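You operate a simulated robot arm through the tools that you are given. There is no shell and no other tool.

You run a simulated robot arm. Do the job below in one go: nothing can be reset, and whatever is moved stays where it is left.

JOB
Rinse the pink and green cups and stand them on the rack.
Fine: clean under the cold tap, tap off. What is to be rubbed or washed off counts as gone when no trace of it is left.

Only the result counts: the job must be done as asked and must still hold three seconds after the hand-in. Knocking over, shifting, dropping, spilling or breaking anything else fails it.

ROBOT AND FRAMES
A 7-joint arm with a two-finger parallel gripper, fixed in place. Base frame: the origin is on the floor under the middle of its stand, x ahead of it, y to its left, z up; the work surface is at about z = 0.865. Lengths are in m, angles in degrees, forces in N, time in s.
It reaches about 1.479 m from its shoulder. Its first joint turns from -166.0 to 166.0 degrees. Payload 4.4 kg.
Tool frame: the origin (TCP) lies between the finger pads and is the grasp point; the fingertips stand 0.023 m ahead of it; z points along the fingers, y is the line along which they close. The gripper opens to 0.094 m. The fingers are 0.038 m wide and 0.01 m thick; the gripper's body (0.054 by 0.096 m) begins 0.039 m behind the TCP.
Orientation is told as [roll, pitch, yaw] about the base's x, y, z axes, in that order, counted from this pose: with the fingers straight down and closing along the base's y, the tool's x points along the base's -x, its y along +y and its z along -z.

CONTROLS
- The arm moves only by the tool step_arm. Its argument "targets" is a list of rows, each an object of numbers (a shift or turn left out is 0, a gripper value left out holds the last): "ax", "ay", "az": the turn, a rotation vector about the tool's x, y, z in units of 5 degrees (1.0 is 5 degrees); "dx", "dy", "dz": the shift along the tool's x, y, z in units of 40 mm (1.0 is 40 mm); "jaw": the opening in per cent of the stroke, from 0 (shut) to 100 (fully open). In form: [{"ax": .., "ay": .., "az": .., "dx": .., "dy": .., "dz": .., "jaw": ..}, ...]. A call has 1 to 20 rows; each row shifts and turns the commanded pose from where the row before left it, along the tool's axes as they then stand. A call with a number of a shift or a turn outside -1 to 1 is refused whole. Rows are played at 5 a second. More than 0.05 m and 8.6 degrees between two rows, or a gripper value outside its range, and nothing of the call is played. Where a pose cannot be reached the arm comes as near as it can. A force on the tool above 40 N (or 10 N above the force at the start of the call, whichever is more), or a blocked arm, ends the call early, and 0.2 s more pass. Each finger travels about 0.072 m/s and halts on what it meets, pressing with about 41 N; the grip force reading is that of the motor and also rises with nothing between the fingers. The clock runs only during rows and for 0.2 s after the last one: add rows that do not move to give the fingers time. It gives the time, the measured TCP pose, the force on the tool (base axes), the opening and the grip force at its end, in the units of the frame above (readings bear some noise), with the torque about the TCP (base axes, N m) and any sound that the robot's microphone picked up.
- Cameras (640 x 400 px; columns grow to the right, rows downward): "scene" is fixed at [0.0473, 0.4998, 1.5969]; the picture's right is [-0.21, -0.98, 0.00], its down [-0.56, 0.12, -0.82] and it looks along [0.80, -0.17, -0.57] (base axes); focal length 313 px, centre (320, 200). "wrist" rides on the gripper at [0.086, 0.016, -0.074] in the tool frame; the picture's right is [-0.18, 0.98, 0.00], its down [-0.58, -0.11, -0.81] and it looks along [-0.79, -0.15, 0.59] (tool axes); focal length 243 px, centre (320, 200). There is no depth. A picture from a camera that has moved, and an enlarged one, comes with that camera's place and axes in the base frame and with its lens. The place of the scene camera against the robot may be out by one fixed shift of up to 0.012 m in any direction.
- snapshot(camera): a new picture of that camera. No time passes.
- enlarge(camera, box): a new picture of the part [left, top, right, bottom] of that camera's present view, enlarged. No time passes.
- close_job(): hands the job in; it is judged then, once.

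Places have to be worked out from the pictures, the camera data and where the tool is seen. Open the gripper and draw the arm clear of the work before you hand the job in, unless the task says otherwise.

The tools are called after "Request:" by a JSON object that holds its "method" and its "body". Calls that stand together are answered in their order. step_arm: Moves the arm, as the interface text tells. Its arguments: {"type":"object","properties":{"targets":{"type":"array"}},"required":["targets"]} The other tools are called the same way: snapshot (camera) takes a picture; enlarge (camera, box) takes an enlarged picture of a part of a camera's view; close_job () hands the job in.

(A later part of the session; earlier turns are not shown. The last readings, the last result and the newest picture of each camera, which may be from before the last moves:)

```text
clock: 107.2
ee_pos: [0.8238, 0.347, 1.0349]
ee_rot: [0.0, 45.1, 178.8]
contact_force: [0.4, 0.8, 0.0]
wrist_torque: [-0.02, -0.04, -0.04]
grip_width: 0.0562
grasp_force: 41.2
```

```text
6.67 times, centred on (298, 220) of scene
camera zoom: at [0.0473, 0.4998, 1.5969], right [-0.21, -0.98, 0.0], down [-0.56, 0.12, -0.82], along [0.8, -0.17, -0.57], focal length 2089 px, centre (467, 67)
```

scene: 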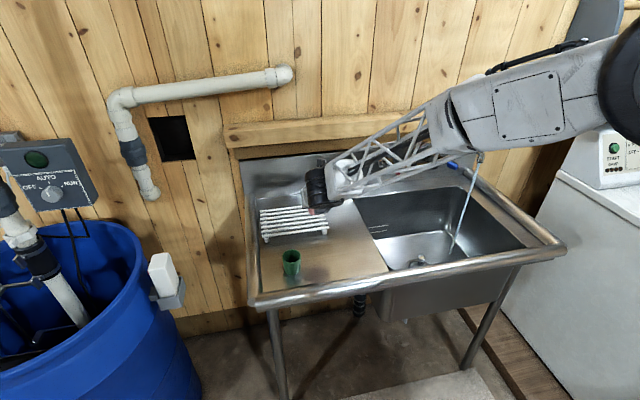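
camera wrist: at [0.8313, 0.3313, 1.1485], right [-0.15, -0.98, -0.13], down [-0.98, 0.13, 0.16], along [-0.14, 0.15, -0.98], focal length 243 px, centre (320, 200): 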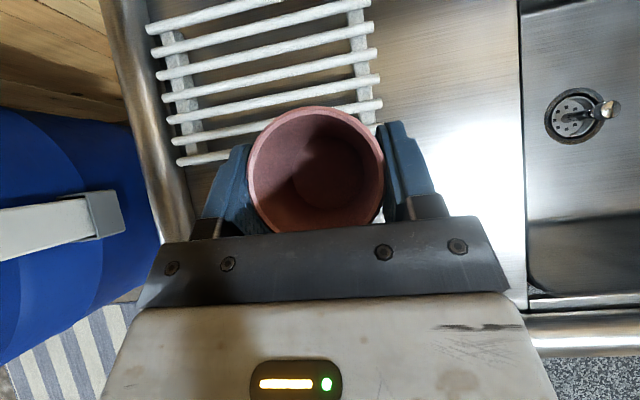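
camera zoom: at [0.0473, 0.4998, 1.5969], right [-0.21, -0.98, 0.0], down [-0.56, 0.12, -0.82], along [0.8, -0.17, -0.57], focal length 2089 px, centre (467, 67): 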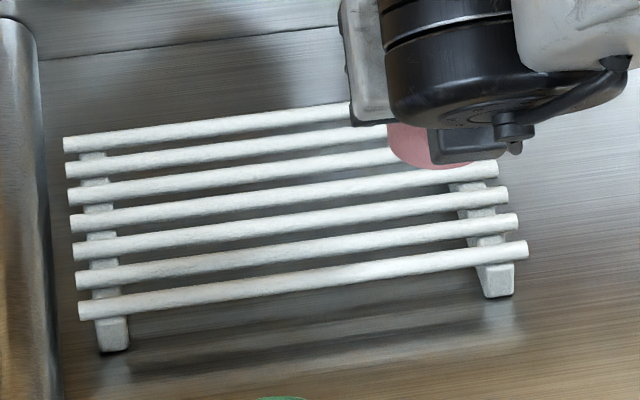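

The bars run along y at x≈0.862, 0.885, 0.908, 0.932, 0.956, 0.979, and 1.003, spanning y from 0.294 to 0.533. I'll stand the pink cup at (0.920, 0.35), between the third and fourth bars, and go above that spot first.

Request:
{"method": "step_arm", "body": {"targets": [{"dx": 0.36, "dy": -0.04, "dz": 0.773}, {"dx": 0.36, "dy": -0.04, "dz": 0.773}, {"dx": 0.36, "dy": -0.04, "dz": 0.773}, {"dx": -0.35, "dz": 0.35}, {"dx": -0.35, "dz": 0.35}]}}

Request:
{"method": "snapshot", "body": {"camera": "wrist"}}

Request:
{"method": "enlarge", "body": {"camera": "scene", "box": [250, 170, 378, 250]}}

```text
clock: 108.4
ee_pos: [0.9235, 0.3512, 0.9617]
ee_rot: [0.0, 45.1, 178.9]
contact_force: [-0.5, 0.4, -0.5]
wrist_torque: [-0.01, 0.02, 0.02]
grip_width: 0.056
grasp_force: 41.2
```

```text
taken
camera wrist: at [0.9299, 0.3348, 1.0742], right [-0.15, -0.98, -0.13], down [-0.98, 0.13, 0.16], along [-0.14, 0.15, -0.98], focal length 243 px, centre (320, 200)
```

wrist: 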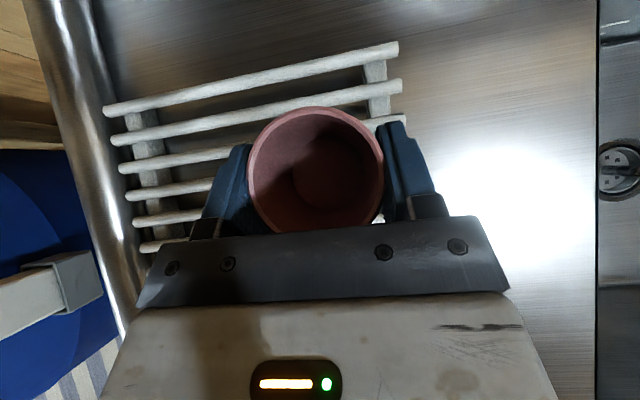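

```text
5.00 times, centred on (314, 210) of scene
camera zoom: at [0.0473, 0.4998, 1.5969], right [-0.21, -0.98, 0.0], down [-0.56, 0.12, -0.82], along [0.8, -0.17, -0.57], focal length 1567 px, centre (350, 150)
```

zoom: 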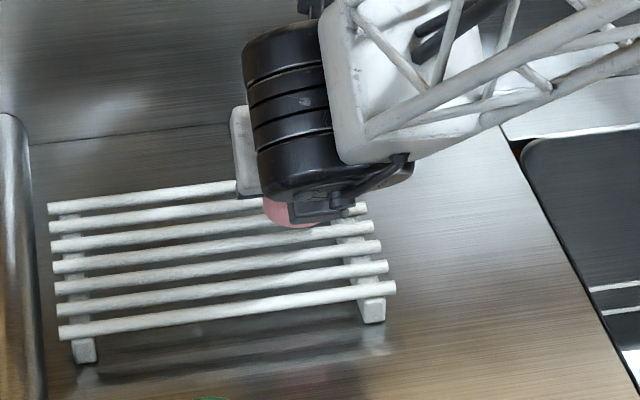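

Re-measuring the bars gives tops near z≈0.893, with bars 3 and 4 at x≈0.9055 and 0.929. I'll shift to x = 0.917, lower to about z = 0.942, and then descend in fine steps while watching the force.

Request:
{"method": "step_arm", "body": {"targets": [{"dx": -0.234, "dz": 0.12}, {"dx": -0.234, "dz": 0.12}, {}, {"dx": -0.045, "dz": 0.045}, {"dx": -0.045, "dz": 0.045}]}}

```text
clock: 109.6
ee_pos: [0.9161, 0.3506, 0.9349]
ee_rot: [0.0, 45.1, 178.8]
contact_force: [1.1, -0.5, 1.1]
wrist_torque: [0.04, 0.04, -0.02]
grip_width: 0.0558
grasp_force: 41.6
```

There's no clear contact yet at TCP z = 0.935. I'll go down 2 mm at a time.

Request:
{"method": "step_arm", "body": {"targets": [{"dx": -0.035, "dz": 0.035}, {}]}}

Request:
{"method": "step_arm", "body": {"targets": [{"dx": -0.035, "dz": 0.035}, {}]}}

Request:
{"method": "enlarge", "body": {"camera": "wrist", "box": [180, 80, 440, 240]}}

```text
clock: 110.2
ee_pos: [0.9154, 0.3516, 0.9348]
ee_rot: [0.0, 45.2, 178.7]
contact_force: [-0.1, 0.0, 17.2]
wrist_torque: [0.27, -0.24, 0.01]
grip_width: 0.056
grasp_force: 41.4
```

```text
clock: 110.8
ee_pos: [0.9157, 0.3515, 0.9341]
ee_rot: [-0.1, 45.2, 178.7]
contact_force: [3.8, -0.3, 36.2]
wrist_torque: [0.12, -0.07, -0.02]
grip_width: 0.0559
grasp_force: 40.7
```

```text
2.46 times, centred on (310, 160) of wrist
camera zoom: at [0.9227, 0.3346, 1.0473], right [-0.15, -0.98, -0.13], down [-0.98, 0.13, 0.16], along [-0.14, 0.15, -0.98], focal length 597 px, centre (345, 298)
```

zoom: 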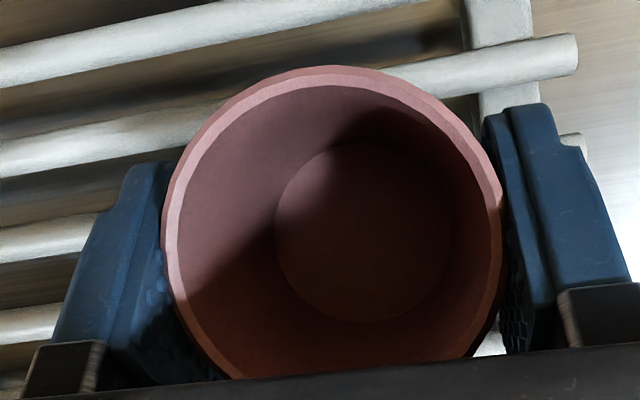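

The cup is down on the rack, but I'm pressing at 36 N. I'll ease up about 3 mm so it just rests before releasing.

Request:
{"method": "step_arm", "body": {"targets": [{"dx": 0.03, "dz": -0.03}, {}]}}

```text
clock: 111.4
ee_pos: [0.9142, 0.3506, 0.9331]
ee_rot: [-0.1, 45.1, 178.8]
contact_force: [5.4, 1.2, 31.0]
wrist_torque: [0.09, -0.09, -0.03]
grip_width: 0.0562
grasp_force: 41.3
```

Still 31 N, so I'll ease up another couple of millimetres.

Request:
{"method": "step_arm", "body": {"targets": [{"dx": 0.04, "dz": -0.04}, {}]}}

```text
clock: 112.0
ee_pos: [0.9146, 0.351, 0.9327]
ee_rot: [0.1, 45.0, 178.9]
contact_force: [-2.0, 2.2, 9.2]
wrist_torque: [0.12, 0.12, 0.02]
grip_width: 0.056
grasp_force: 41.2
```

The force is down to 9 N. One more small ease, and then I'll open the jaws just enough to clear the cup.

Request:
{"method": "step_arm", "body": {"targets": [{"dx": 0.018, "dz": -0.018}, {}, {"jaw": 64}, {"jaw": 68}, {"jaw": 76}, {"jaw": 84}, {}, {}]}}

Request:
{"method": "snapshot", "body": {"camera": "wrist"}}

Request:
{"method": "enlarge", "body": {"camera": "scene", "box": [250, 170, 378, 250]}}

```text
clock: 113.8
ee_pos: [0.9149, 0.3505, 0.9378]
ee_rot: [-0.1, 45.0, 178.9]
contact_force: [-0.5, -0.4, 0.1]
wrist_torque: [0.02, -0.03, -0.03]
grip_width: 0.079
grasp_force: 0.0
```

```text
taken
camera wrist: at [0.9223, 0.3343, 1.0498], right [-0.15, -0.98, -0.13], down [-0.98, 0.13, 0.16], along [-0.14, 0.15, -0.98], focal length 243 px, centre (320, 200)
```

wrist: 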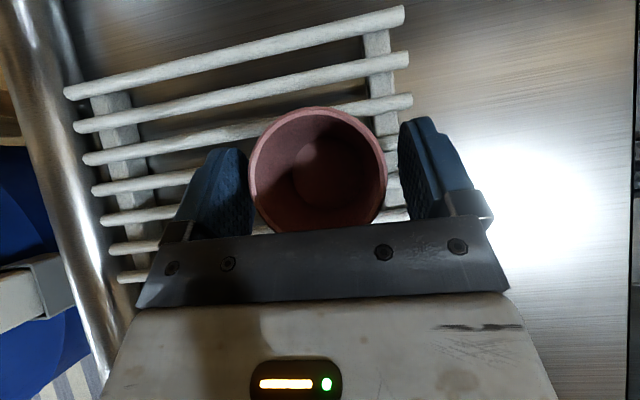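

```text
5.00 times, centred on (314, 210) of scene
camera zoom: at [0.0473, 0.4998, 1.5969], right [-0.21, -0.98, 0.0], down [-0.56, 0.12, -0.82], along [0.8, -0.17, -0.57], focal length 1567 px, centre (350, 150)
```

zoom: 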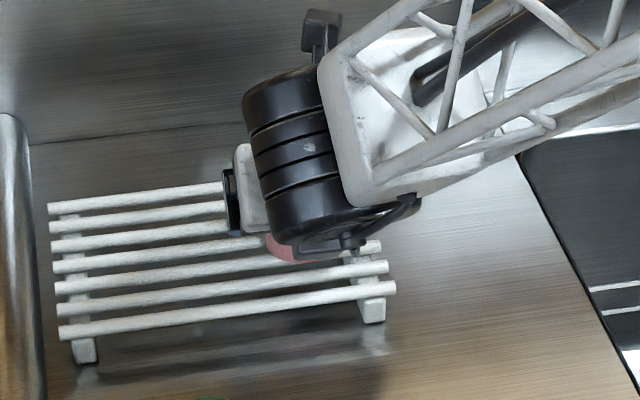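

The pink cup is released and standing. I'll open the jaws fully and withdraw straight back along the finger axis.

Request:
{"method": "step_arm", "body": {"targets": [{"jaw": 100}, {}, {}, {"dz": -0.4}, {"dz": -0.6}, {"dz": -0.8}, {"dz": -0.8}, {"dz": -0.8}]}}

Request:
{"method": "snapshot", "body": {"camera": "wrist"}}

Request:
{"method": "snapshot", "body": {"camera": "scene"}}

```text
clock: 115.6
ee_pos: [0.8203, 0.3515, 1.0293]
ee_rot: [0.1, 44.9, 178.8]
contact_force: [0.4, -0.3, -0.2]
wrist_torque: [0.0, -0.04, -0.03]
grip_width: 0.0942
grasp_force: 0.1
```

```text
taken
camera wrist: at [0.8268, 0.3359, 1.1431], right [-0.15, -0.98, -0.13], down [-0.98, 0.13, 0.16], along [-0.14, 0.15, -0.98], focal length 243 px, centre (320, 200)
```

wrist: 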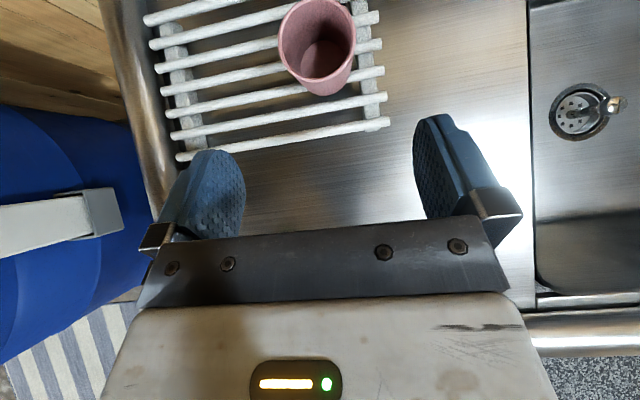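

```text
taken
```

scene: 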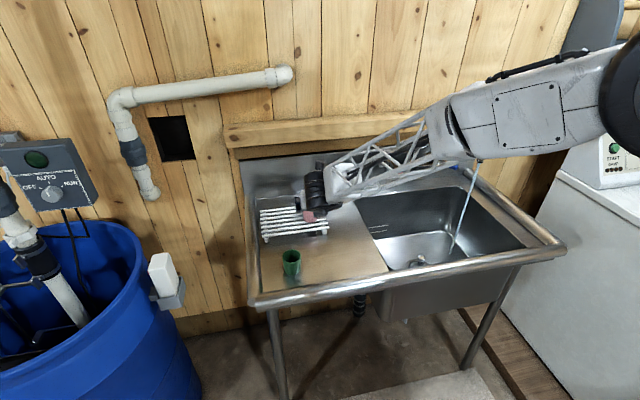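

I'll inspect the standing pink cup for any trace, including where the pads had covered it.

Request:
{"method": "enlarge", "body": {"camera": "wrist", "box": [262, 0, 374, 105]}}

Request:
{"method": "enlarge", "body": {"camera": "scene", "box": [290, 180, 354, 250]}}

```text
3.81 times, centred on (318, 52) of wrist
camera zoom: at [0.8268, 0.3359, 1.1431], right [-0.15, -0.98, -0.13], down [-0.98, 0.13, 0.16], along [-0.14, 0.15, -0.98], focal length 924 px, centre (328, 762)
```

zoom: 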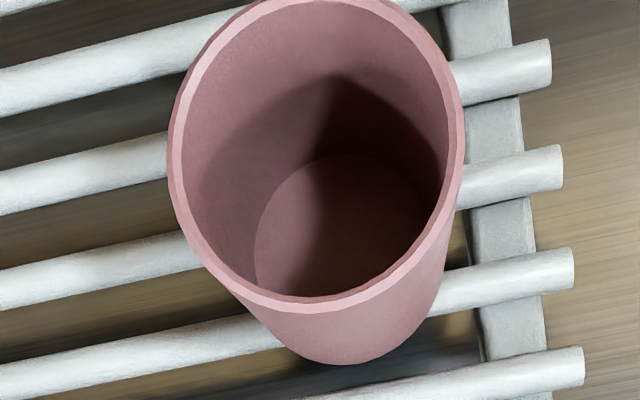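

```text
5.71 times, centred on (322, 215) of scene
camera zoom: at [0.0473, 0.4998, 1.5969], right [-0.21, -0.98, 0.0], down [-0.56, 0.12, -0.82], along [0.8, -0.17, -0.57], focal length 1791 px, centre (309, 114)
```

zoom: 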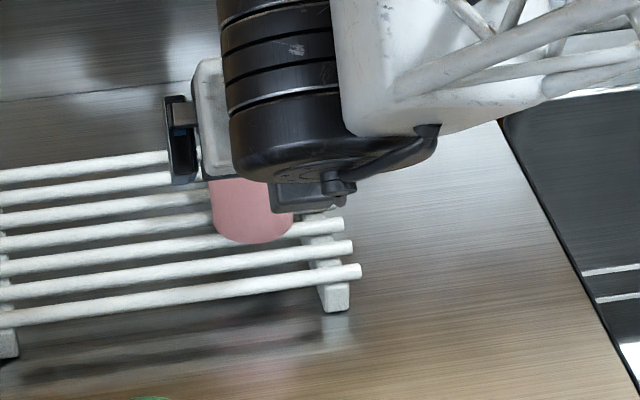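

The pink cup is evenly clean all round and stands straight. Now for the green cup: moving to just behind and above it at about (0.70, 0.443, 1.0).

Request:
{"method": "step_arm", "body": {"targets": [{"dx": -0.66, "dy": -0.556, "dz": -0.4}, {"dx": -0.66, "dy": -0.556, "dz": -0.4}, {"dx": -0.66, "dy": -0.556, "dz": -0.4}, {"dx": -0.66, "dy": -0.556, "dz": -0.4}]}}

Request:
{"method": "snapshot", "body": {"camera": "wrist"}}

Request:
{"method": "snapshot", "body": {"camera": "scene"}}

```text
clock: 116.6
ee_pos: [0.7003, 0.443, 1.0017]
ee_rot: [0.0, 45.0, 178.8]
contact_force: [0.3, 0.8, -1.0]
wrist_torque: [0.01, -0.01, -0.02]
grip_width: 0.0939
grasp_force: 0.1
```

```text
taken
camera wrist: at [0.7082, 0.4272, 1.1148], right [-0.15, -0.98, -0.13], down [-0.98, 0.13, 0.16], along [-0.14, 0.15, -0.98], focal length 243 px, centre (320, 200)
```

wrist: 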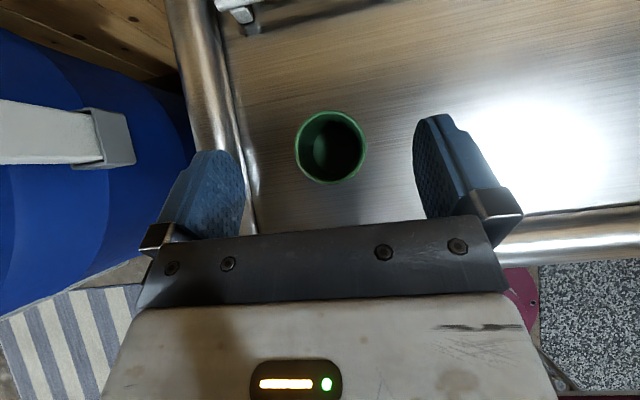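

```text
taken
```

scene: 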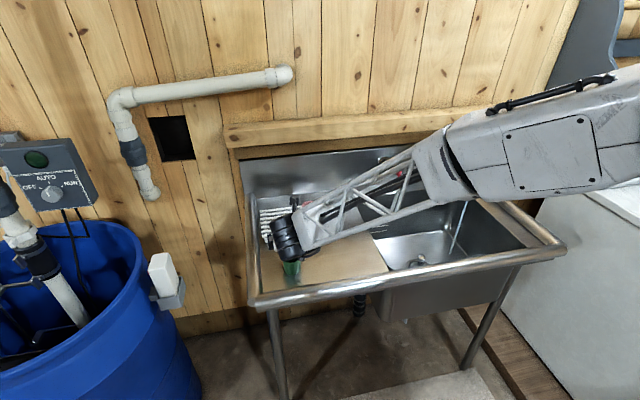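

The green cup measures at (0.722, 0.442), and the left rail is about 4 cm clear of the open finger. I'll descend beside it to z≈0.93 and check.

Request:
{"method": "step_arm", "body": {"targets": [{"dx": -0.65, "dy": 0.012, "dz": 0.615}, {"dx": -0.65, "dy": 0.012, "dz": 0.615}]}}

Request:
{"method": "snapshot", "body": {"camera": "wrist"}}

Request:
{"method": "enlarge", "body": {"camera": "scene", "box": [230, 190, 390, 310]}}

```text
clock: 117.2
ee_pos: [0.6973, 0.4421, 0.9311]
ee_rot: [0.0, 45.1, 178.7]
contact_force: [0.4, 0.4, -0.6]
wrist_torque: [0.0, 0.02, -0.02]
grip_width: 0.094
grasp_force: 0.1
```

```text
taken
camera wrist: at [0.7054, 0.427, 1.0448], right [-0.15, -0.98, -0.13], down [-0.98, 0.13, 0.16], along [-0.14, 0.15, -0.98], focal length 243 px, centre (320, 200)
```

wrist: 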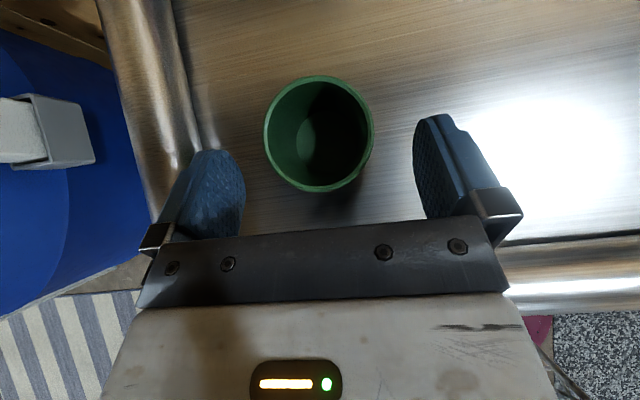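

```text
3.33 times, centred on (310, 250) of scene
camera zoom: at [0.0473, 0.4998, 1.5969], right [-0.21, -0.98, 0.0], down [-0.56, 0.12, -0.82], along [0.8, -0.17, -0.57], focal length 1045 px, centre (353, 33)
```

zoom: 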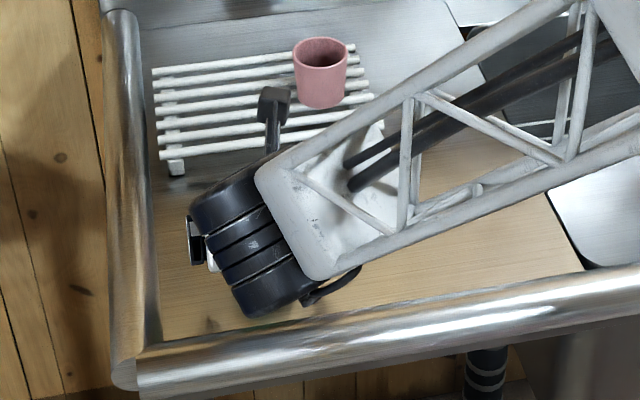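

The pink cup is standing nicely on the rack in this view. I'll lower to z≈0.9035 and slide forward around the green cup at (0.721, 0.442).

Request:
{"method": "step_arm", "body": {"targets": [{"dx": -0.25, "dz": 0.25}, {"dx": -0.238, "dz": 0.238}, {"dx": 0.22, "dz": 0.22}, {"dx": 0.2, "dz": 0.2}]}}

Request:
{"method": "snapshot", "body": {"camera": "wrist"}}

```text
clock: 118.2
ee_pos: [0.7221, 0.4417, 0.9036]
ee_rot: [0.0, 45.1, 178.8]
contact_force: [-0.8, 0.0, -0.1]
wrist_torque: [0.0, 0.02, 0.02]
grip_width: 0.094
grasp_force: 0.1
```

```text
taken
camera wrist: at [0.7299, 0.4262, 1.017], right [-0.15, -0.98, -0.13], down [-0.98, 0.13, 0.16], along [-0.14, 0.15, -0.98], focal length 243 px, centre (320, 200)
```

wrist: 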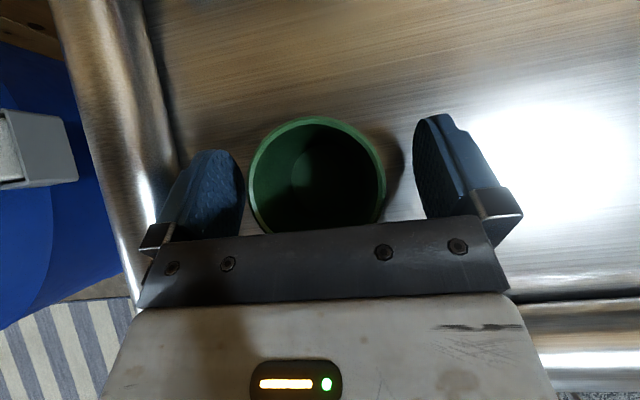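

The green cup is centred between the pads. I'll close, then lift straight up.

Request:
{"method": "step_arm", "body": {"targets": [{"jaw": 45}, {}, {}, {}]}}

Request:
{"method": "step_arm", "body": {"targets": [{"dx": 0.3, "dz": -0.3}, {"dx": 0.53, "dz": -0.53}, {"dx": 0.53, "dz": -0.53}, {"dx": 0.53, "dz": -0.53}, {"dx": 0.3, "dz": -0.3}]}}

Request:
{"method": "snapshot", "body": {"camera": "wrist"}}

Request:
{"method": "snapshot", "body": {"camera": "scene"}}

```text
clock: 119.2
ee_pos: [0.7228, 0.4426, 0.904]
ee_rot: [0.0, 45.0, 178.8]
contact_force: [0.5, -0.2, 1.2]
wrist_torque: [0.03, -0.05, 0.02]
grip_width: 0.0559
grasp_force: 41.4
```

```text
clock: 120.4
ee_pos: [0.7201, 0.443, 1.0274]
ee_rot: [0.1, 45.0, 178.8]
contact_force: [0.1, -0.1, -1.0]
wrist_torque: [0.0, 0.0, -0.01]
grip_width: 0.0561
grasp_force: 41.4
```

```text
taken
camera wrist: at [0.7273, 0.4263, 1.1406], right [-0.15, -0.98, -0.13], down [-0.98, 0.13, 0.16], along [-0.14, 0.15, -0.98], focal length 243 px, centre (320, 200)
```

wrist: 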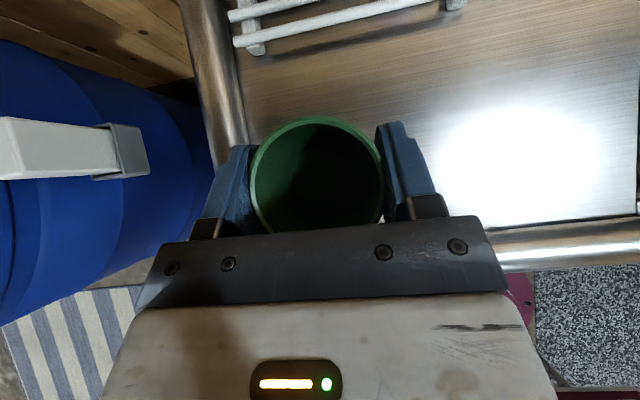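

```text
taken
```

scene: 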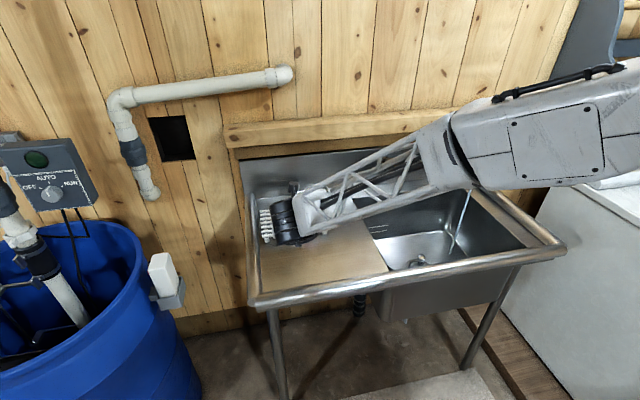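

The green cup is lifted. I'll take a "before" look inside it.

Request:
{"method": "enlarge", "body": {"camera": "wrist", "box": [240, 100, 392, 240]}}

```text
2.86 times, centred on (316, 170) of wrist
camera zoom: at [0.7273, 0.4263, 1.1406], right [-0.15, -0.98, -0.13], down [-0.98, 0.13, 0.16], along [-0.14, 0.15, -0.98], focal length 693 px, centre (331, 286)
```

zoom: 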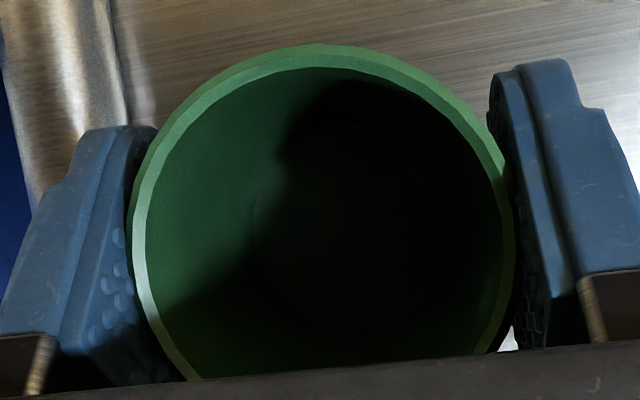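

Now I'll carry the green cup to the front of the stream along the same route, well in front of the rack and tap.

Request:
{"method": "step_arm", "body": {"targets": [{"dx": 0.07, "dy": 0.97, "dz": 0.11}, {"dx": 0.07, "dy": 0.97, "dz": 0.11}, {"dx": 0.07, "dy": 0.97, "dz": 0.11}, {"dx": 0.07, "dy": 0.97, "dz": 0.11}, {"dx": 0.07, "dy": 0.97, "dz": 0.11}, {"dx": 0.07, "dy": 0.97, "dz": 0.11}, {"dx": 0.07, "dy": 0.97, "dz": 0.11}, {"dx": 0.07, "dy": 0.97, "dz": 0.11}, {"dx": 0.07, "dy": 0.97, "dz": 0.11}, {"dx": 0.07, "dy": 0.97, "dz": 0.11}, {"dx": 0.07, "dy": 0.97, "dz": 0.11}, {"dx": 0.07, "dy": 0.97, "dz": 0.11}, {"dx": 0.07, "dy": 0.97, "dz": 0.11}, {"dx": 0.07, "dy": 0.97, "dz": 0.11}, {"dx": 0.07, "dy": 0.97, "dz": 0.11}, {"dx": 0.07, "dy": 0.97, "dz": 0.11}, {"dx": 0.07, "dy": 0.97, "dz": 0.11}, {"dx": 0.07, "dy": 0.97, "dz": 0.11}]}}

Request:
{"method": "snapshot", "body": {"camera": "scene"}}

```text
clock: 124.2
ee_pos: [0.7982, -0.2598, 1.007]
ee_rot: [-0.1, 45.1, 178.8]
contact_force: [0.5, -0.3, -0.6]
wrist_torque: [0.0, -0.03, 0.02]
grip_width: 0.0561
grasp_force: 41.0
```

```text
taken
```

scene: 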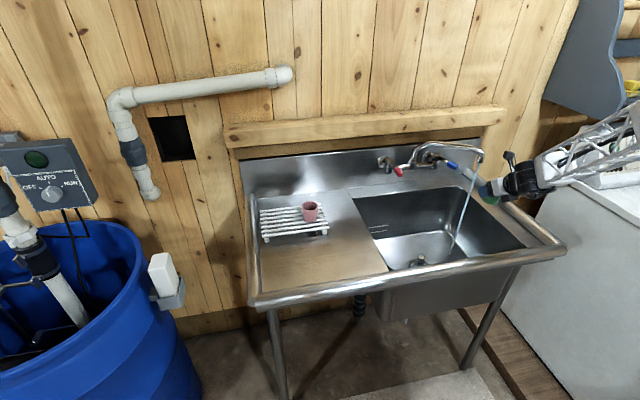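

The pink cup stands well on the rack. I'm tilting the green cup's hand to 79° and moving it under the stream, into the same relative position that worked before.

Request:
{"method": "step_arm", "body": {"targets": [{"ay": 1}, {"ay": 1}, {"ay": 1}, {"ay": 1}, {"ay": 1}, {"ay": 1}, {"ay": 0.8}, {"dx": -0.128, "dy": -0.04, "dz": 0.58}, {"dx": -0.128, "dy": -0.04, "dz": 0.58}, {"dx": -0.128, "dy": -0.04, "dz": 0.58}, {"dx": -0.128, "dy": -0.04, "dz": 0.58}, {"dx": -0.128, "dy": -0.04, "dz": 0.58}]}}

Request:
{"method": "enlarge", "body": {"camera": "wrist", "box": [232, 90, 400, 240]}}

Request:
{"method": "enlarge", "body": {"camera": "scene", "box": [452, 165, 500, 195]}}

```text
clock: 126.8
ee_pos: [0.9093, -0.2516, 0.9612]
ee_rot: [0.1, 79.1, 178.9]
contact_force: [-0.5, -0.3, 0.6]
wrist_torque: [0.0, -0.01, 0.01]
grip_width: 0.0556
grasp_force: 40.6
```

```text
2.67 times, centred on (316, 165) of wrist
camera zoom: at [0.8511, -0.2663, 1.0595], right [-0.06, -0.98, -0.18], down [-0.9, 0.13, -0.42], along [0.43, 0.14, -0.89], focal length 647 px, centre (331, 293)
```

zoom: 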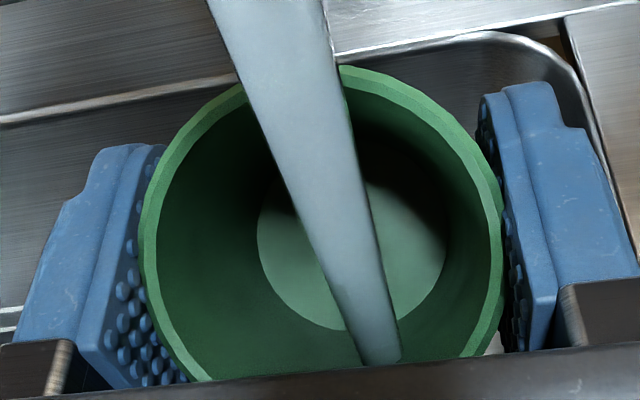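

```text
13.33 times, centred on (476, 180) of scene
camera zoom: at [0.0473, 0.4998, 1.5969], right [-0.21, -0.98, 0.0], down [-0.56, 0.12, -0.82], along [0.8, -0.17, -0.57], focal length 4179 px, centre (-1760, 467)
```

zoom: 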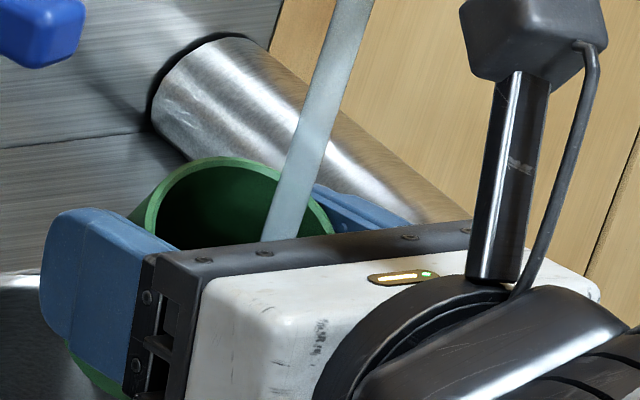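

The stream falls into the green cup's mouth. I'll rinse with the same small sweeps and compare.

Request:
{"method": "step_arm", "body": {"targets": [{}, {}, {}, {}, {"dz": -0.12}, {"dz": -0.12}, {}, {}, {"dy": 0.15}, {"dy": 0.15}, {}, {"dy": -0.15}, {"dy": -0.15}, {"dy": -0.15}, {"dy": -0.15}, {}, {"dy": 0.15}, {"dy": 0.15}, {}, {}]}}

Request:
{"method": "enlarge", "body": {"camera": "wrist", "box": [232, 90, 400, 240]}}

Request:
{"method": "step_arm", "body": {"targets": [{}, {}, {}, {}, {"dz": 0.1}, {"dz": 0.1}, {}, {}, {"dy": 0.15}, {"dy": 0.15}, {}, {"dy": -0.15}, {"dy": -0.15}, {"dy": -0.15}, {"dy": -0.15}, {}, {"dy": 0.15}, {"dy": 0.15}, {}, {}]}}

Request:
{"method": "enlarge", "body": {"camera": "wrist", "box": [232, 90, 400, 240]}}

```text
clock: 131.0
ee_pos: [0.8996, -0.2515, 0.963]
ee_rot: [0.1, 79.0, 178.9]
contact_force: [0.1, -0.1, 0.1]
wrist_torque: [-0.05, 0.0, 0.04]
grip_width: 0.0558
grasp_force: 40.8
```

```text
2.67 times, centred on (316, 165) of wrist
camera zoom: at [0.8412, -0.2664, 1.0608], right [-0.06, -0.98, -0.18], down [-0.9, 0.13, -0.42], along [0.43, 0.14, -0.89], focal length 647 px, centre (331, 293)
```

zoom: 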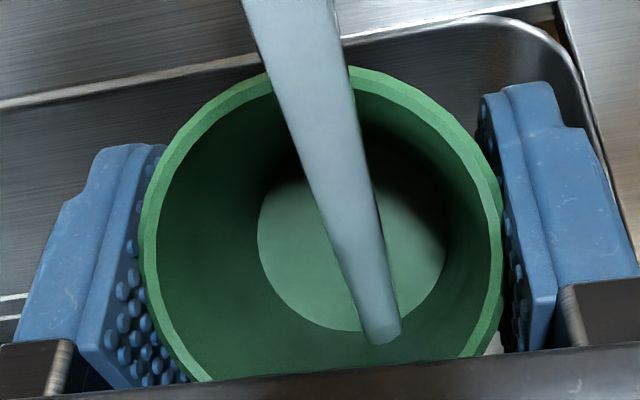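

```text
clock: 135.2
ee_pos: [0.9061, -0.2526, 0.9604]
ee_rot: [0.2, 79.0, 178.9]
contact_force: [-0.3, -0.3, -0.2]
wrist_torque: [0.0, 0.0, -0.01]
grip_width: 0.0558
grasp_force: 41.0
```

```text
2.67 times, centred on (316, 165) of wrist
camera zoom: at [0.8486, -0.2677, 1.0594], right [-0.06, -0.98, -0.18], down [-0.9, 0.13, -0.42], along [0.43, 0.14, -0.89], focal length 647 px, centre (331, 293)
```

zoom: 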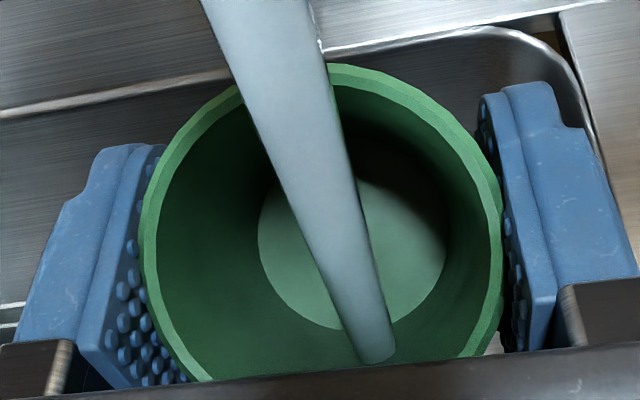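

The inside looks uniform. Next I'll repeat the pour spin of 150° under the stream to empty the cup and wash the outside.

Request:
{"method": "step_arm", "body": {"targets": [{"az": -1}, {"az": -1}, {"az": -1}, {"az": -1}, {"az": -1}, {"az": -1}, {"az": -1}, {"az": -1}, {"az": -1}, {"az": -1}, {"az": -1}, {"az": -1}, {"az": -1}, {"az": -1}, {"az": -1}, {}, {}, {}]}}

Request:
{"method": "step_arm", "body": {"targets": [{"az": -1}, {"az": -1}, {"az": -1}, {"az": -1}, {"az": -1}, {"az": -1}, {"az": -1}, {"az": -1}, {"az": -1}, {"az": -1}, {"az": -1}, {"az": -1}, {"az": -1}, {"az": -1}, {"az": -1}, {}, {}]}}

Request:
{"method": "step_arm", "body": {"targets": [{"dz": -0.25}, {"dz": -0.25}, {}, {"dz": -0.25}, {"dz": -0.25}, {}, {}, {}, {"dz": 0.25}, {"dz": 0.25}, {}, {"dz": 0.25}, {"dz": 0.25}, {}, {}, {}]}}

Request:
{"method": "enlarge", "body": {"camera": "scene", "box": [452, 165, 500, 195]}}

Request:
{"method": "snapshot", "body": {"camera": "wrist"}}

```text
clock: 139.0
ee_pos: [0.9076, -0.2524, 0.9605]
ee_rot: [78.7, 14.6, -94.1]
contact_force: [0.7, -0.9, -0.3]
wrist_torque: [-0.02, -0.02, -0.02]
grip_width: 0.0557
grasp_force: 40.7
```

```text
clock: 142.6
ee_pos: [0.9067, -0.2505, 0.9605]
ee_rot: [68.7, -58.4, -73.0]
contact_force: [-0.5, -0.1, -1.0]
wrist_torque: [-0.01, 0.03, 0.0]
grip_width: 0.0556
grasp_force: 41.1
```

```text
clock: 146.0
ee_pos: [0.906, -0.2531, 0.9605]
ee_rot: [68.8, -58.2, -73.1]
contact_force: [0.8, 0.2, -1.3]
wrist_torque: [0.03, -0.02, -0.02]
grip_width: 0.0556
grasp_force: 40.7
```

```text
13.33 times, centred on (476, 180) of scene
camera zoom: at [0.0473, 0.4998, 1.5969], right [-0.21, -0.98, 0.0], down [-0.56, 0.12, -0.82], along [0.8, -0.17, -0.57], focal length 4179 px, centre (-1760, 467)
```

zoom: 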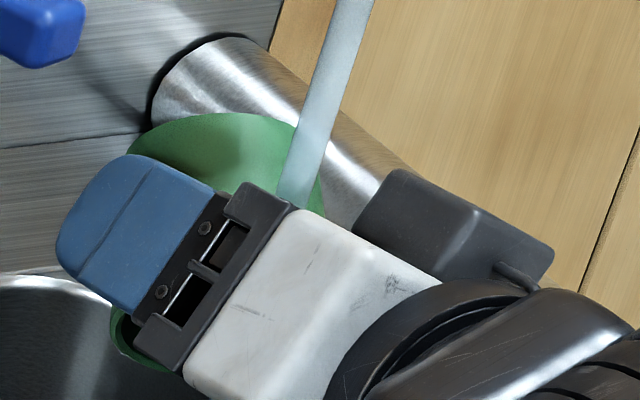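

```text
taken
camera wrist: at [0.8208, -0.1933, 0.9092], right [0.14, 0.76, 0.64], down [-0.71, -0.37, 0.59], along [0.69, -0.54, 0.49], focal length 243 px, centre (320, 200)
```

wrist: 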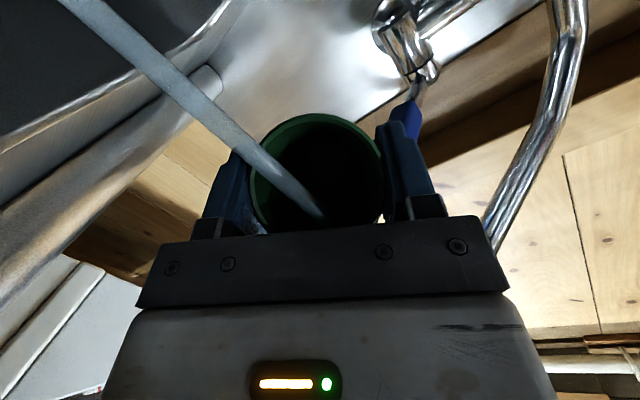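

The green cup's outside now shows an even, clean green. I'll back out of the stream, spin it upright, and inspect it.

Request:
{"method": "step_arm", "body": {"targets": [{"dz": -0.8}, {"dz": -0.8}, {"dz": -0.8}, {}, {"az": 1}, {"az": 1}, {"az": 1}, {"az": 1}, {"az": 1}, {"az": 1}, {"az": 1}, {"az": 1}, {"az": 1}, {"az": 1}, {"az": 1}, {"az": 1}, {"az": 1}, {"az": 1}, {"az": 1}]}}

Request:
{"method": "step_arm", "body": {"targets": [{"az": 1}, {"az": 1}, {"az": 1}, {"az": 1}, {"az": 1}, {"az": 1}, {"az": 1}, {"az": 1}, {"az": 1}, {"az": 1}, {"az": 1}, {"az": 1}, {"az": 1}, {"az": 1}, {"az": 1}]}}

Request:
{"method": "enlarge", "body": {"camera": "wrist", "box": [240, 100, 392, 240]}}

Request:
{"method": "enlarge", "body": {"camera": "scene", "box": [462, 165, 518, 205]}}

```text
clock: 150.0
ee_pos: [0.8135, -0.2506, 0.979]
ee_rot: [78.6, 14.8, -94.0]
contact_force: [-0.3, 0.2, 0.0]
wrist_torque: [-0.01, -0.03, -0.03]
grip_width: 0.0552
grasp_force: 40.9
```

```text
clock: 153.2
ee_pos: [0.8131, -0.2495, 0.9795]
ee_rot: [-0.3, 79.0, 178.4]
contact_force: [0.0, 0.0, -0.6]
wrist_torque: [-0.05, -0.02, -0.02]
grip_width: 0.0549
grasp_force: 41.1
```

```text
2.86 times, centred on (316, 170) of wrist
camera zoom: at [0.7548, -0.2655, 1.0777], right [-0.06, -0.98, -0.18], down [-0.9, 0.13, -0.42], along [0.43, 0.14, -0.89], focal length 693 px, centre (331, 286)
```

zoom: 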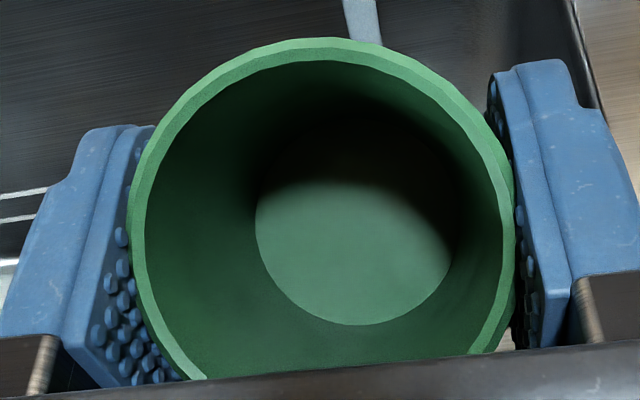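

```text
10.00 times, centred on (490, 185) of scene
camera zoom: at [0.0473, 0.4998, 1.5969], right [-0.21, -0.98, 0.0], down [-0.56, 0.12, -0.82], along [0.8, -0.17, -0.57], focal length 3134 px, centre (-1380, 350)
```

zoom: 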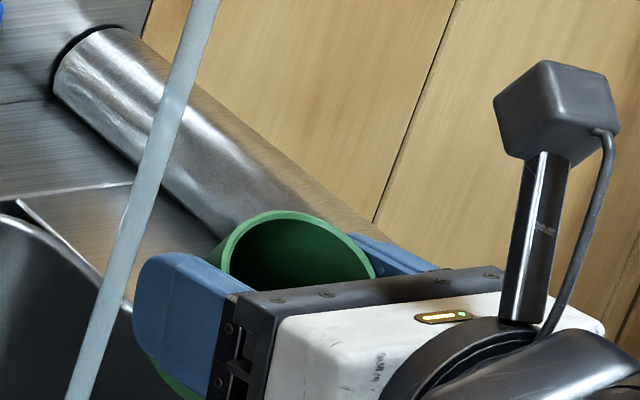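

The green cup looks uniformly clean inside and out and hasn't slipped. I'll return it to the upright 45° carry pose, raise it, and carry it left to y≈0.475.

Request:
{"method": "step_arm", "body": {"targets": [{"ay": -1}, {"ay": -1}, {"ay": -1}, {"ay": -1}, {"ay": -1}, {"ay": -1}, {"ay": -0.8}, {"dx": 0.5, "dz": -0.5}, {"dx": 0.5, "dz": -0.5}, {"dx": 0.2, "dz": -0.2}]}}

Request:
{"method": "step_arm", "body": {"targets": [{"dy": -1}, {"dy": -1}, {"dy": -1}, {"dy": -1}, {"dy": -1}, {"dy": -1}, {"dy": -1}, {"dy": -1}, {"dy": -1}, {"dy": -1}, {"dy": -1}, {"dy": -1}, {"dy": -1}, {"dy": -1}, {"dy": -1}, {"dy": -1}, {"dy": -1}, {"dy": -1}]}}

Request:
{"method": "snapshot", "body": {"camera": "wrist"}}

Request:
{"method": "snapshot", "body": {"camera": "scene"}}

```text
clock: 155.4
ee_pos: [0.8114, -0.251, 1.0476]
ee_rot: [0.0, 44.9, 178.7]
contact_force: [0.5, 0.9, -0.7]
wrist_torque: [-0.03, 0.01, -0.01]
grip_width: 0.055
grasp_force: 40.9
```

```text
clock: 159.2
ee_pos: [0.8272, 0.463, 1.0464]
ee_rot: [0.0, 45.2, 178.7]
contact_force: [-1.3, -0.2, -0.8]
wrist_torque: [0.01, 0.02, -0.03]
grip_width: 0.0547
grasp_force: 41.5
out of reach, approached as far as the arm can: row 6
```

```text
taken
camera wrist: at [0.8352, 0.447, 1.1597], right [-0.15, -0.98, -0.13], down [-0.98, 0.13, 0.16], along [-0.14, 0.15, -0.98], focal length 243 px, centre (320, 200)
```

wrist: 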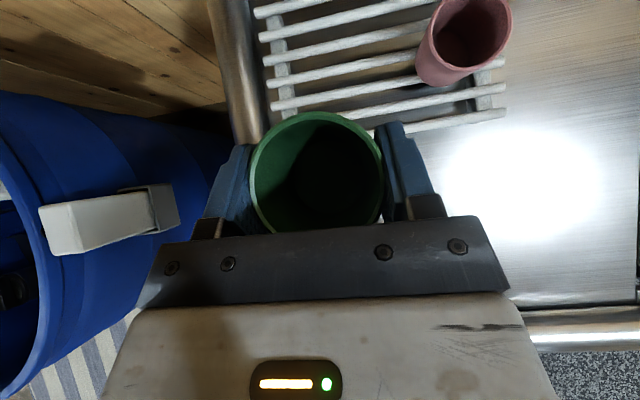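

```text
taken
```

scene: 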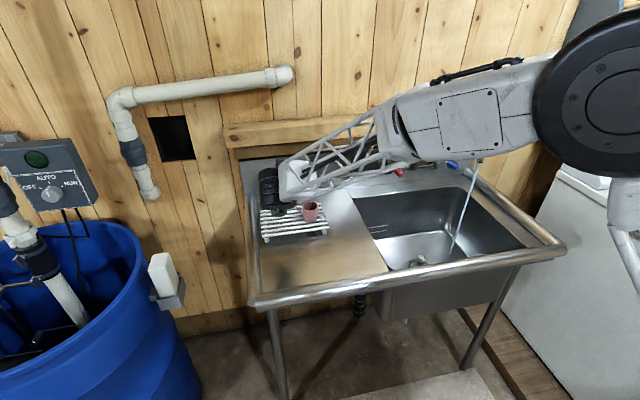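

The green cup is in front of the rack and the pink one stands undisturbed. I'll check the rack bars in this view before moving over it.

Request:
{"method": "enlarge", "body": {"camera": "wrist", "box": [236, 0, 524, 140]}}

```text
2.22 times, centred on (380, 70) of wrist
camera zoom: at [0.8352, 0.447, 1.1597], right [-0.15, -0.98, -0.13], down [-0.98, 0.13, 0.16], along [-0.14, 0.15, -0.98], focal length 539 px, centre (187, 489)
```

zoom: 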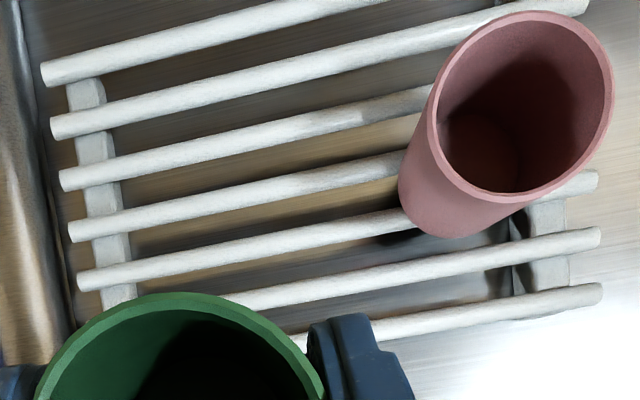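

The rack hasn't moved: bars 3 and 4 are at 0.906 and 0.930. I'll bring the green cup over (0.917, 0.465), about 11 cm from the pink one, and stop at z≈0.96.

Request:
{"method": "step_arm", "body": {"targets": [{"dx": 0.022, "dy": -0.025, "dz": 0.773}, {"dx": 0.022, "dy": -0.025, "dz": 0.773}, {"dx": 0.022, "dy": -0.025, "dz": 0.773}, {"dx": 0.022, "dy": -0.025, "dz": 0.773}]}}

Request:
{"method": "snapshot", "body": {"camera": "wrist"}}

Request:
{"method": "snapshot", "body": {"camera": "scene"}}

```text
clock: 160.2
ee_pos: [0.9179, 0.4642, 0.9619]
ee_rot: [0.0, 45.1, 178.8]
contact_force: [-0.7, -0.4, 0.7]
wrist_torque: [0.0, 0.01, -0.02]
grip_width: 0.055
grasp_force: 41.3
```

```text
taken
camera wrist: at [0.9247, 0.4481, 1.0755], right [-0.15, -0.98, -0.13], down [-0.98, 0.13, 0.16], along [-0.14, 0.15, -0.98], focal length 243 px, centre (320, 200)
```

wrist: 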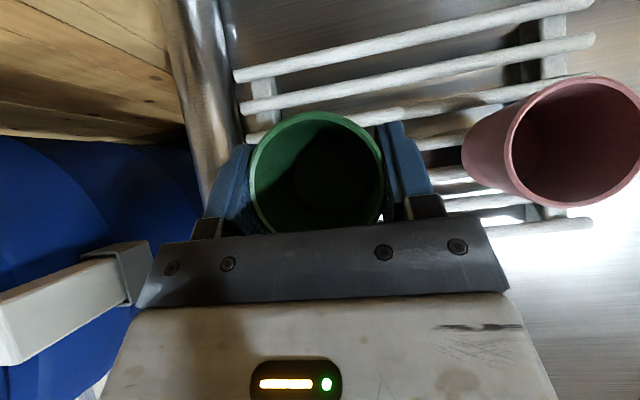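

```text
taken
```

scene: 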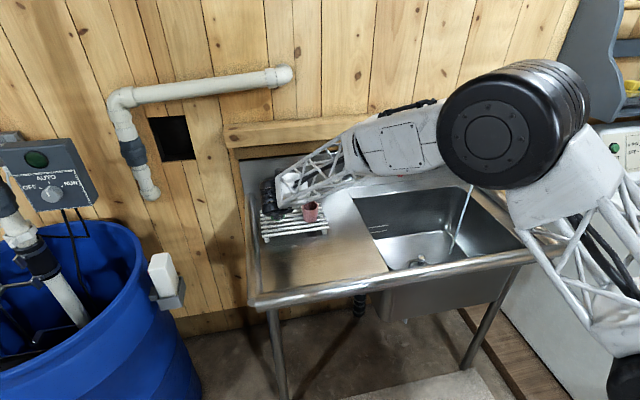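

The arm's elbow has swung low to the right in this pose. I'm checking the forearm's clearance to the pink cup and the tap before lowering.

Request:
{"method": "enlarge", "body": {"camera": "scene", "box": [240, 90, 496, 250]}}

Request:
{"method": "enlarge", "body": {"camera": "scene", "box": [250, 160, 346, 250]}}

```text
2.50 times, centred on (368, 170) of scene
camera zoom: at [0.0473, 0.4998, 1.5969], right [-0.21, -0.98, 0.0], down [-0.56, 0.12, -0.82], along [0.8, -0.17, -0.57], focal length 784 px, centre (200, 275)
```

zoom: 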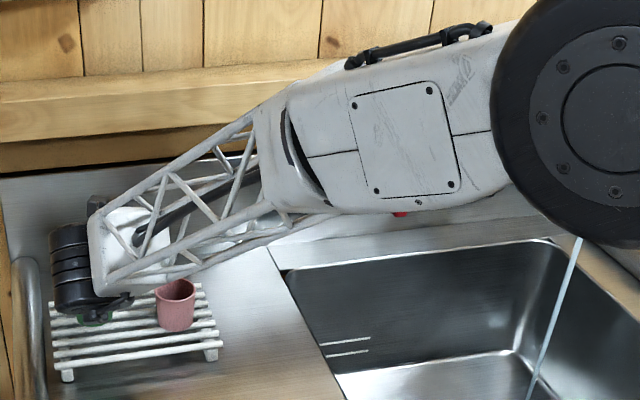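

```text
4.44 times, centred on (298, 205) of scene
camera zoom: at [0.0473, 0.4998, 1.5969], right [-0.21, -0.98, 0.0], down [-0.56, 0.12, -0.82], along [0.8, -0.17, -0.57], focal length 1393 px, centre (418, 178)
```

zoom: 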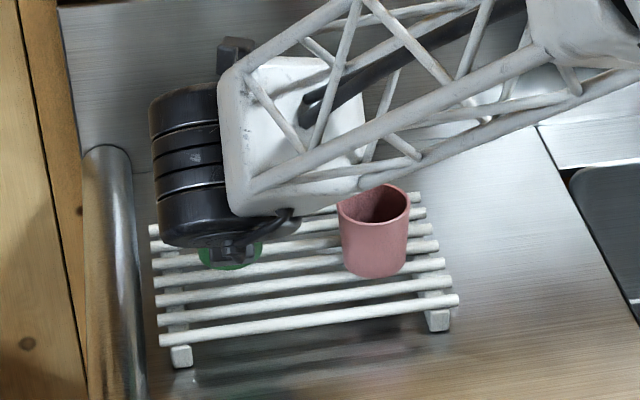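

The forearm runs well in front of and above the pink cup, with about 10 cm to spare. I'll lower the green cup to z≈0.941 and then step down gently; contact should come at about 0.9355.

Request:
{"method": "step_arm", "body": {"targets": [{"dx": -0.185, "dz": 0.185}, {"dx": -0.185, "dz": 0.185}, {}]}}

Request:
{"method": "step_arm", "body": {"targets": [{"dx": -0.05, "dz": 0.05}, {}]}}

```text
clock: 161.0
ee_pos: [0.9175, 0.4639, 0.9406]
ee_rot: [0.0, 45.0, 178.8]
contact_force: [-0.5, 0.4, -0.9]
wrist_torque: [-0.01, -0.01, -0.04]
grip_width: 0.0547
grasp_force: 40.8
```

```text
clock: 161.6
ee_pos: [0.9176, 0.463, 0.9384]
ee_rot: [0.0, 45.1, 178.8]
contact_force: [0.2, 0.7, 0.4]
wrist_torque: [0.04, 0.03, 0.0]
grip_width: 0.0546
grasp_force: 41.0
```

No contact yet at 0.938, so I'll continue in about 1.4 mm steps.

Request:
{"method": "step_arm", "body": {"targets": [{"dx": -0.025, "dz": 0.025}, {}]}}

Request:
{"method": "step_arm", "body": {"targets": [{"dx": -0.025, "dz": 0.025}, {}]}}

```text
clock: 162.2
ee_pos: [0.9187, 0.4646, 0.9367]
ee_rot: [-0.1, 45.0, 178.8]
contact_force: [0.3, 0.8, -0.4]
wrist_torque: [-0.01, 0.0, -0.01]
grip_width: 0.0546
grasp_force: 41.0
```

```text
clock: 162.8
ee_pos: [0.9177, 0.4636, 0.9366]
ee_rot: [0.0, 45.1, 178.9]
contact_force: [0.4, -0.1, 2.4]
wrist_torque: [0.08, 0.0, 0.02]
grip_width: 0.0549
grasp_force: 41.2
```

First touch at 2.4 N. I'll go a touch lower to seat it, then open gradually.

Request:
{"method": "step_arm", "body": {"targets": [{"dx": -0.012, "dz": 0.012}, {}]}}

```text
clock: 163.4
ee_pos: [0.918, 0.4643, 0.9353]
ee_rot: [-0.1, 45.1, 178.8]
contact_force: [0.2, 0.6, 7.9]
wrist_torque: [0.19, -0.11, 0.03]
grip_width: 0.0544
grasp_force: 41.5
```

The cup is seated at 7.9 N. I'll open to about 79 mm and check it.

Request:
{"method": "step_arm", "body": {"targets": [{"jaw": 62}, {"jaw": 66}, {"jaw": 74}, {"jaw": 84}, {}, {}]}}

Request:
{"method": "snapshot", "body": {"camera": "wrist"}}

Request:
{"method": "enlarge", "body": {"camera": "scene", "box": [250, 160, 346, 250]}}

```text
clock: 164.8
ee_pos: [0.9185, 0.4635, 0.9355]
ee_rot: [0.0, 45.0, 178.8]
contact_force: [0.2, -0.3, 0.0]
wrist_torque: [0.0, -0.02, 0.0]
grip_width: 0.079
grasp_force: 0.0
```

```text
taken
camera wrist: at [0.9256, 0.4476, 1.0482], right [-0.15, -0.98, -0.13], down [-0.98, 0.13, 0.16], along [-0.14, 0.15, -0.98], focal length 243 px, centre (320, 200)
```

wrist: 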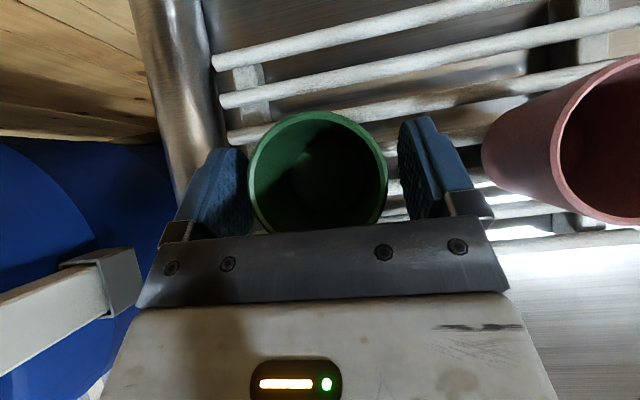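

```text
4.44 times, centred on (298, 205) of scene
camera zoom: at [0.0473, 0.4998, 1.5969], right [-0.21, -0.98, 0.0], down [-0.56, 0.12, -0.82], along [0.8, -0.17, -0.57], focal length 1393 px, centre (418, 178)
```

zoom: 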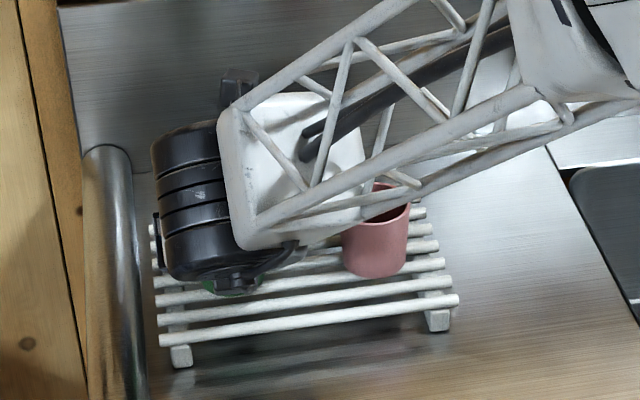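

The green cup is free and standing on the bars. I'll withdraw straight back along the finger axis.

Request:
{"method": "step_arm", "body": {"targets": [{"dz": -0.3}, {"dz": -0.4}, {"dz": -0.6}, {"dz": -0.8}, {"dz": -0.8}, {"dz": -0.8}]}}

Request:
{"method": "snapshot", "body": {"camera": "wrist"}}

Request:
{"method": "snapshot", "body": {"camera": "scene"}}

```text
clock: 166.2
ee_pos: [0.8126, 0.4633, 1.0386]
ee_rot: [0.1, 45.0, 178.9]
contact_force: [0.5, -0.1, 0.4]
wrist_torque: [0.0, -0.03, -0.02]
grip_width: 0.079
grasp_force: 0.0
```

```text
taken
camera wrist: at [0.8194, 0.4476, 1.1526], right [-0.15, -0.98, -0.13], down [-0.98, 0.13, 0.16], along [-0.14, 0.15, -0.98], focal length 243 px, centre (320, 200)
```

wrist: 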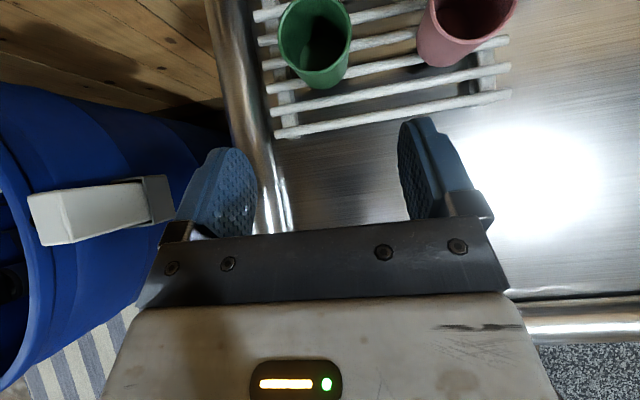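

```text
taken
```

scene: 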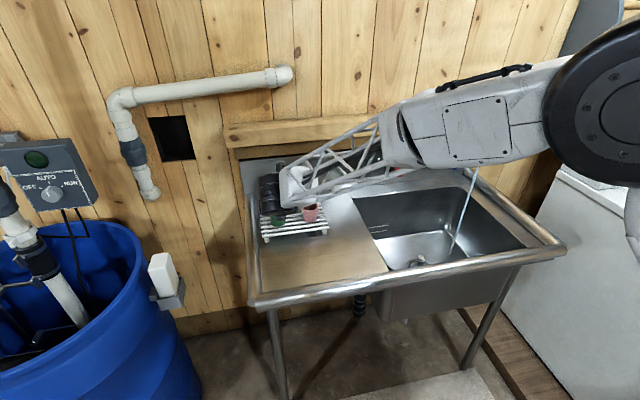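

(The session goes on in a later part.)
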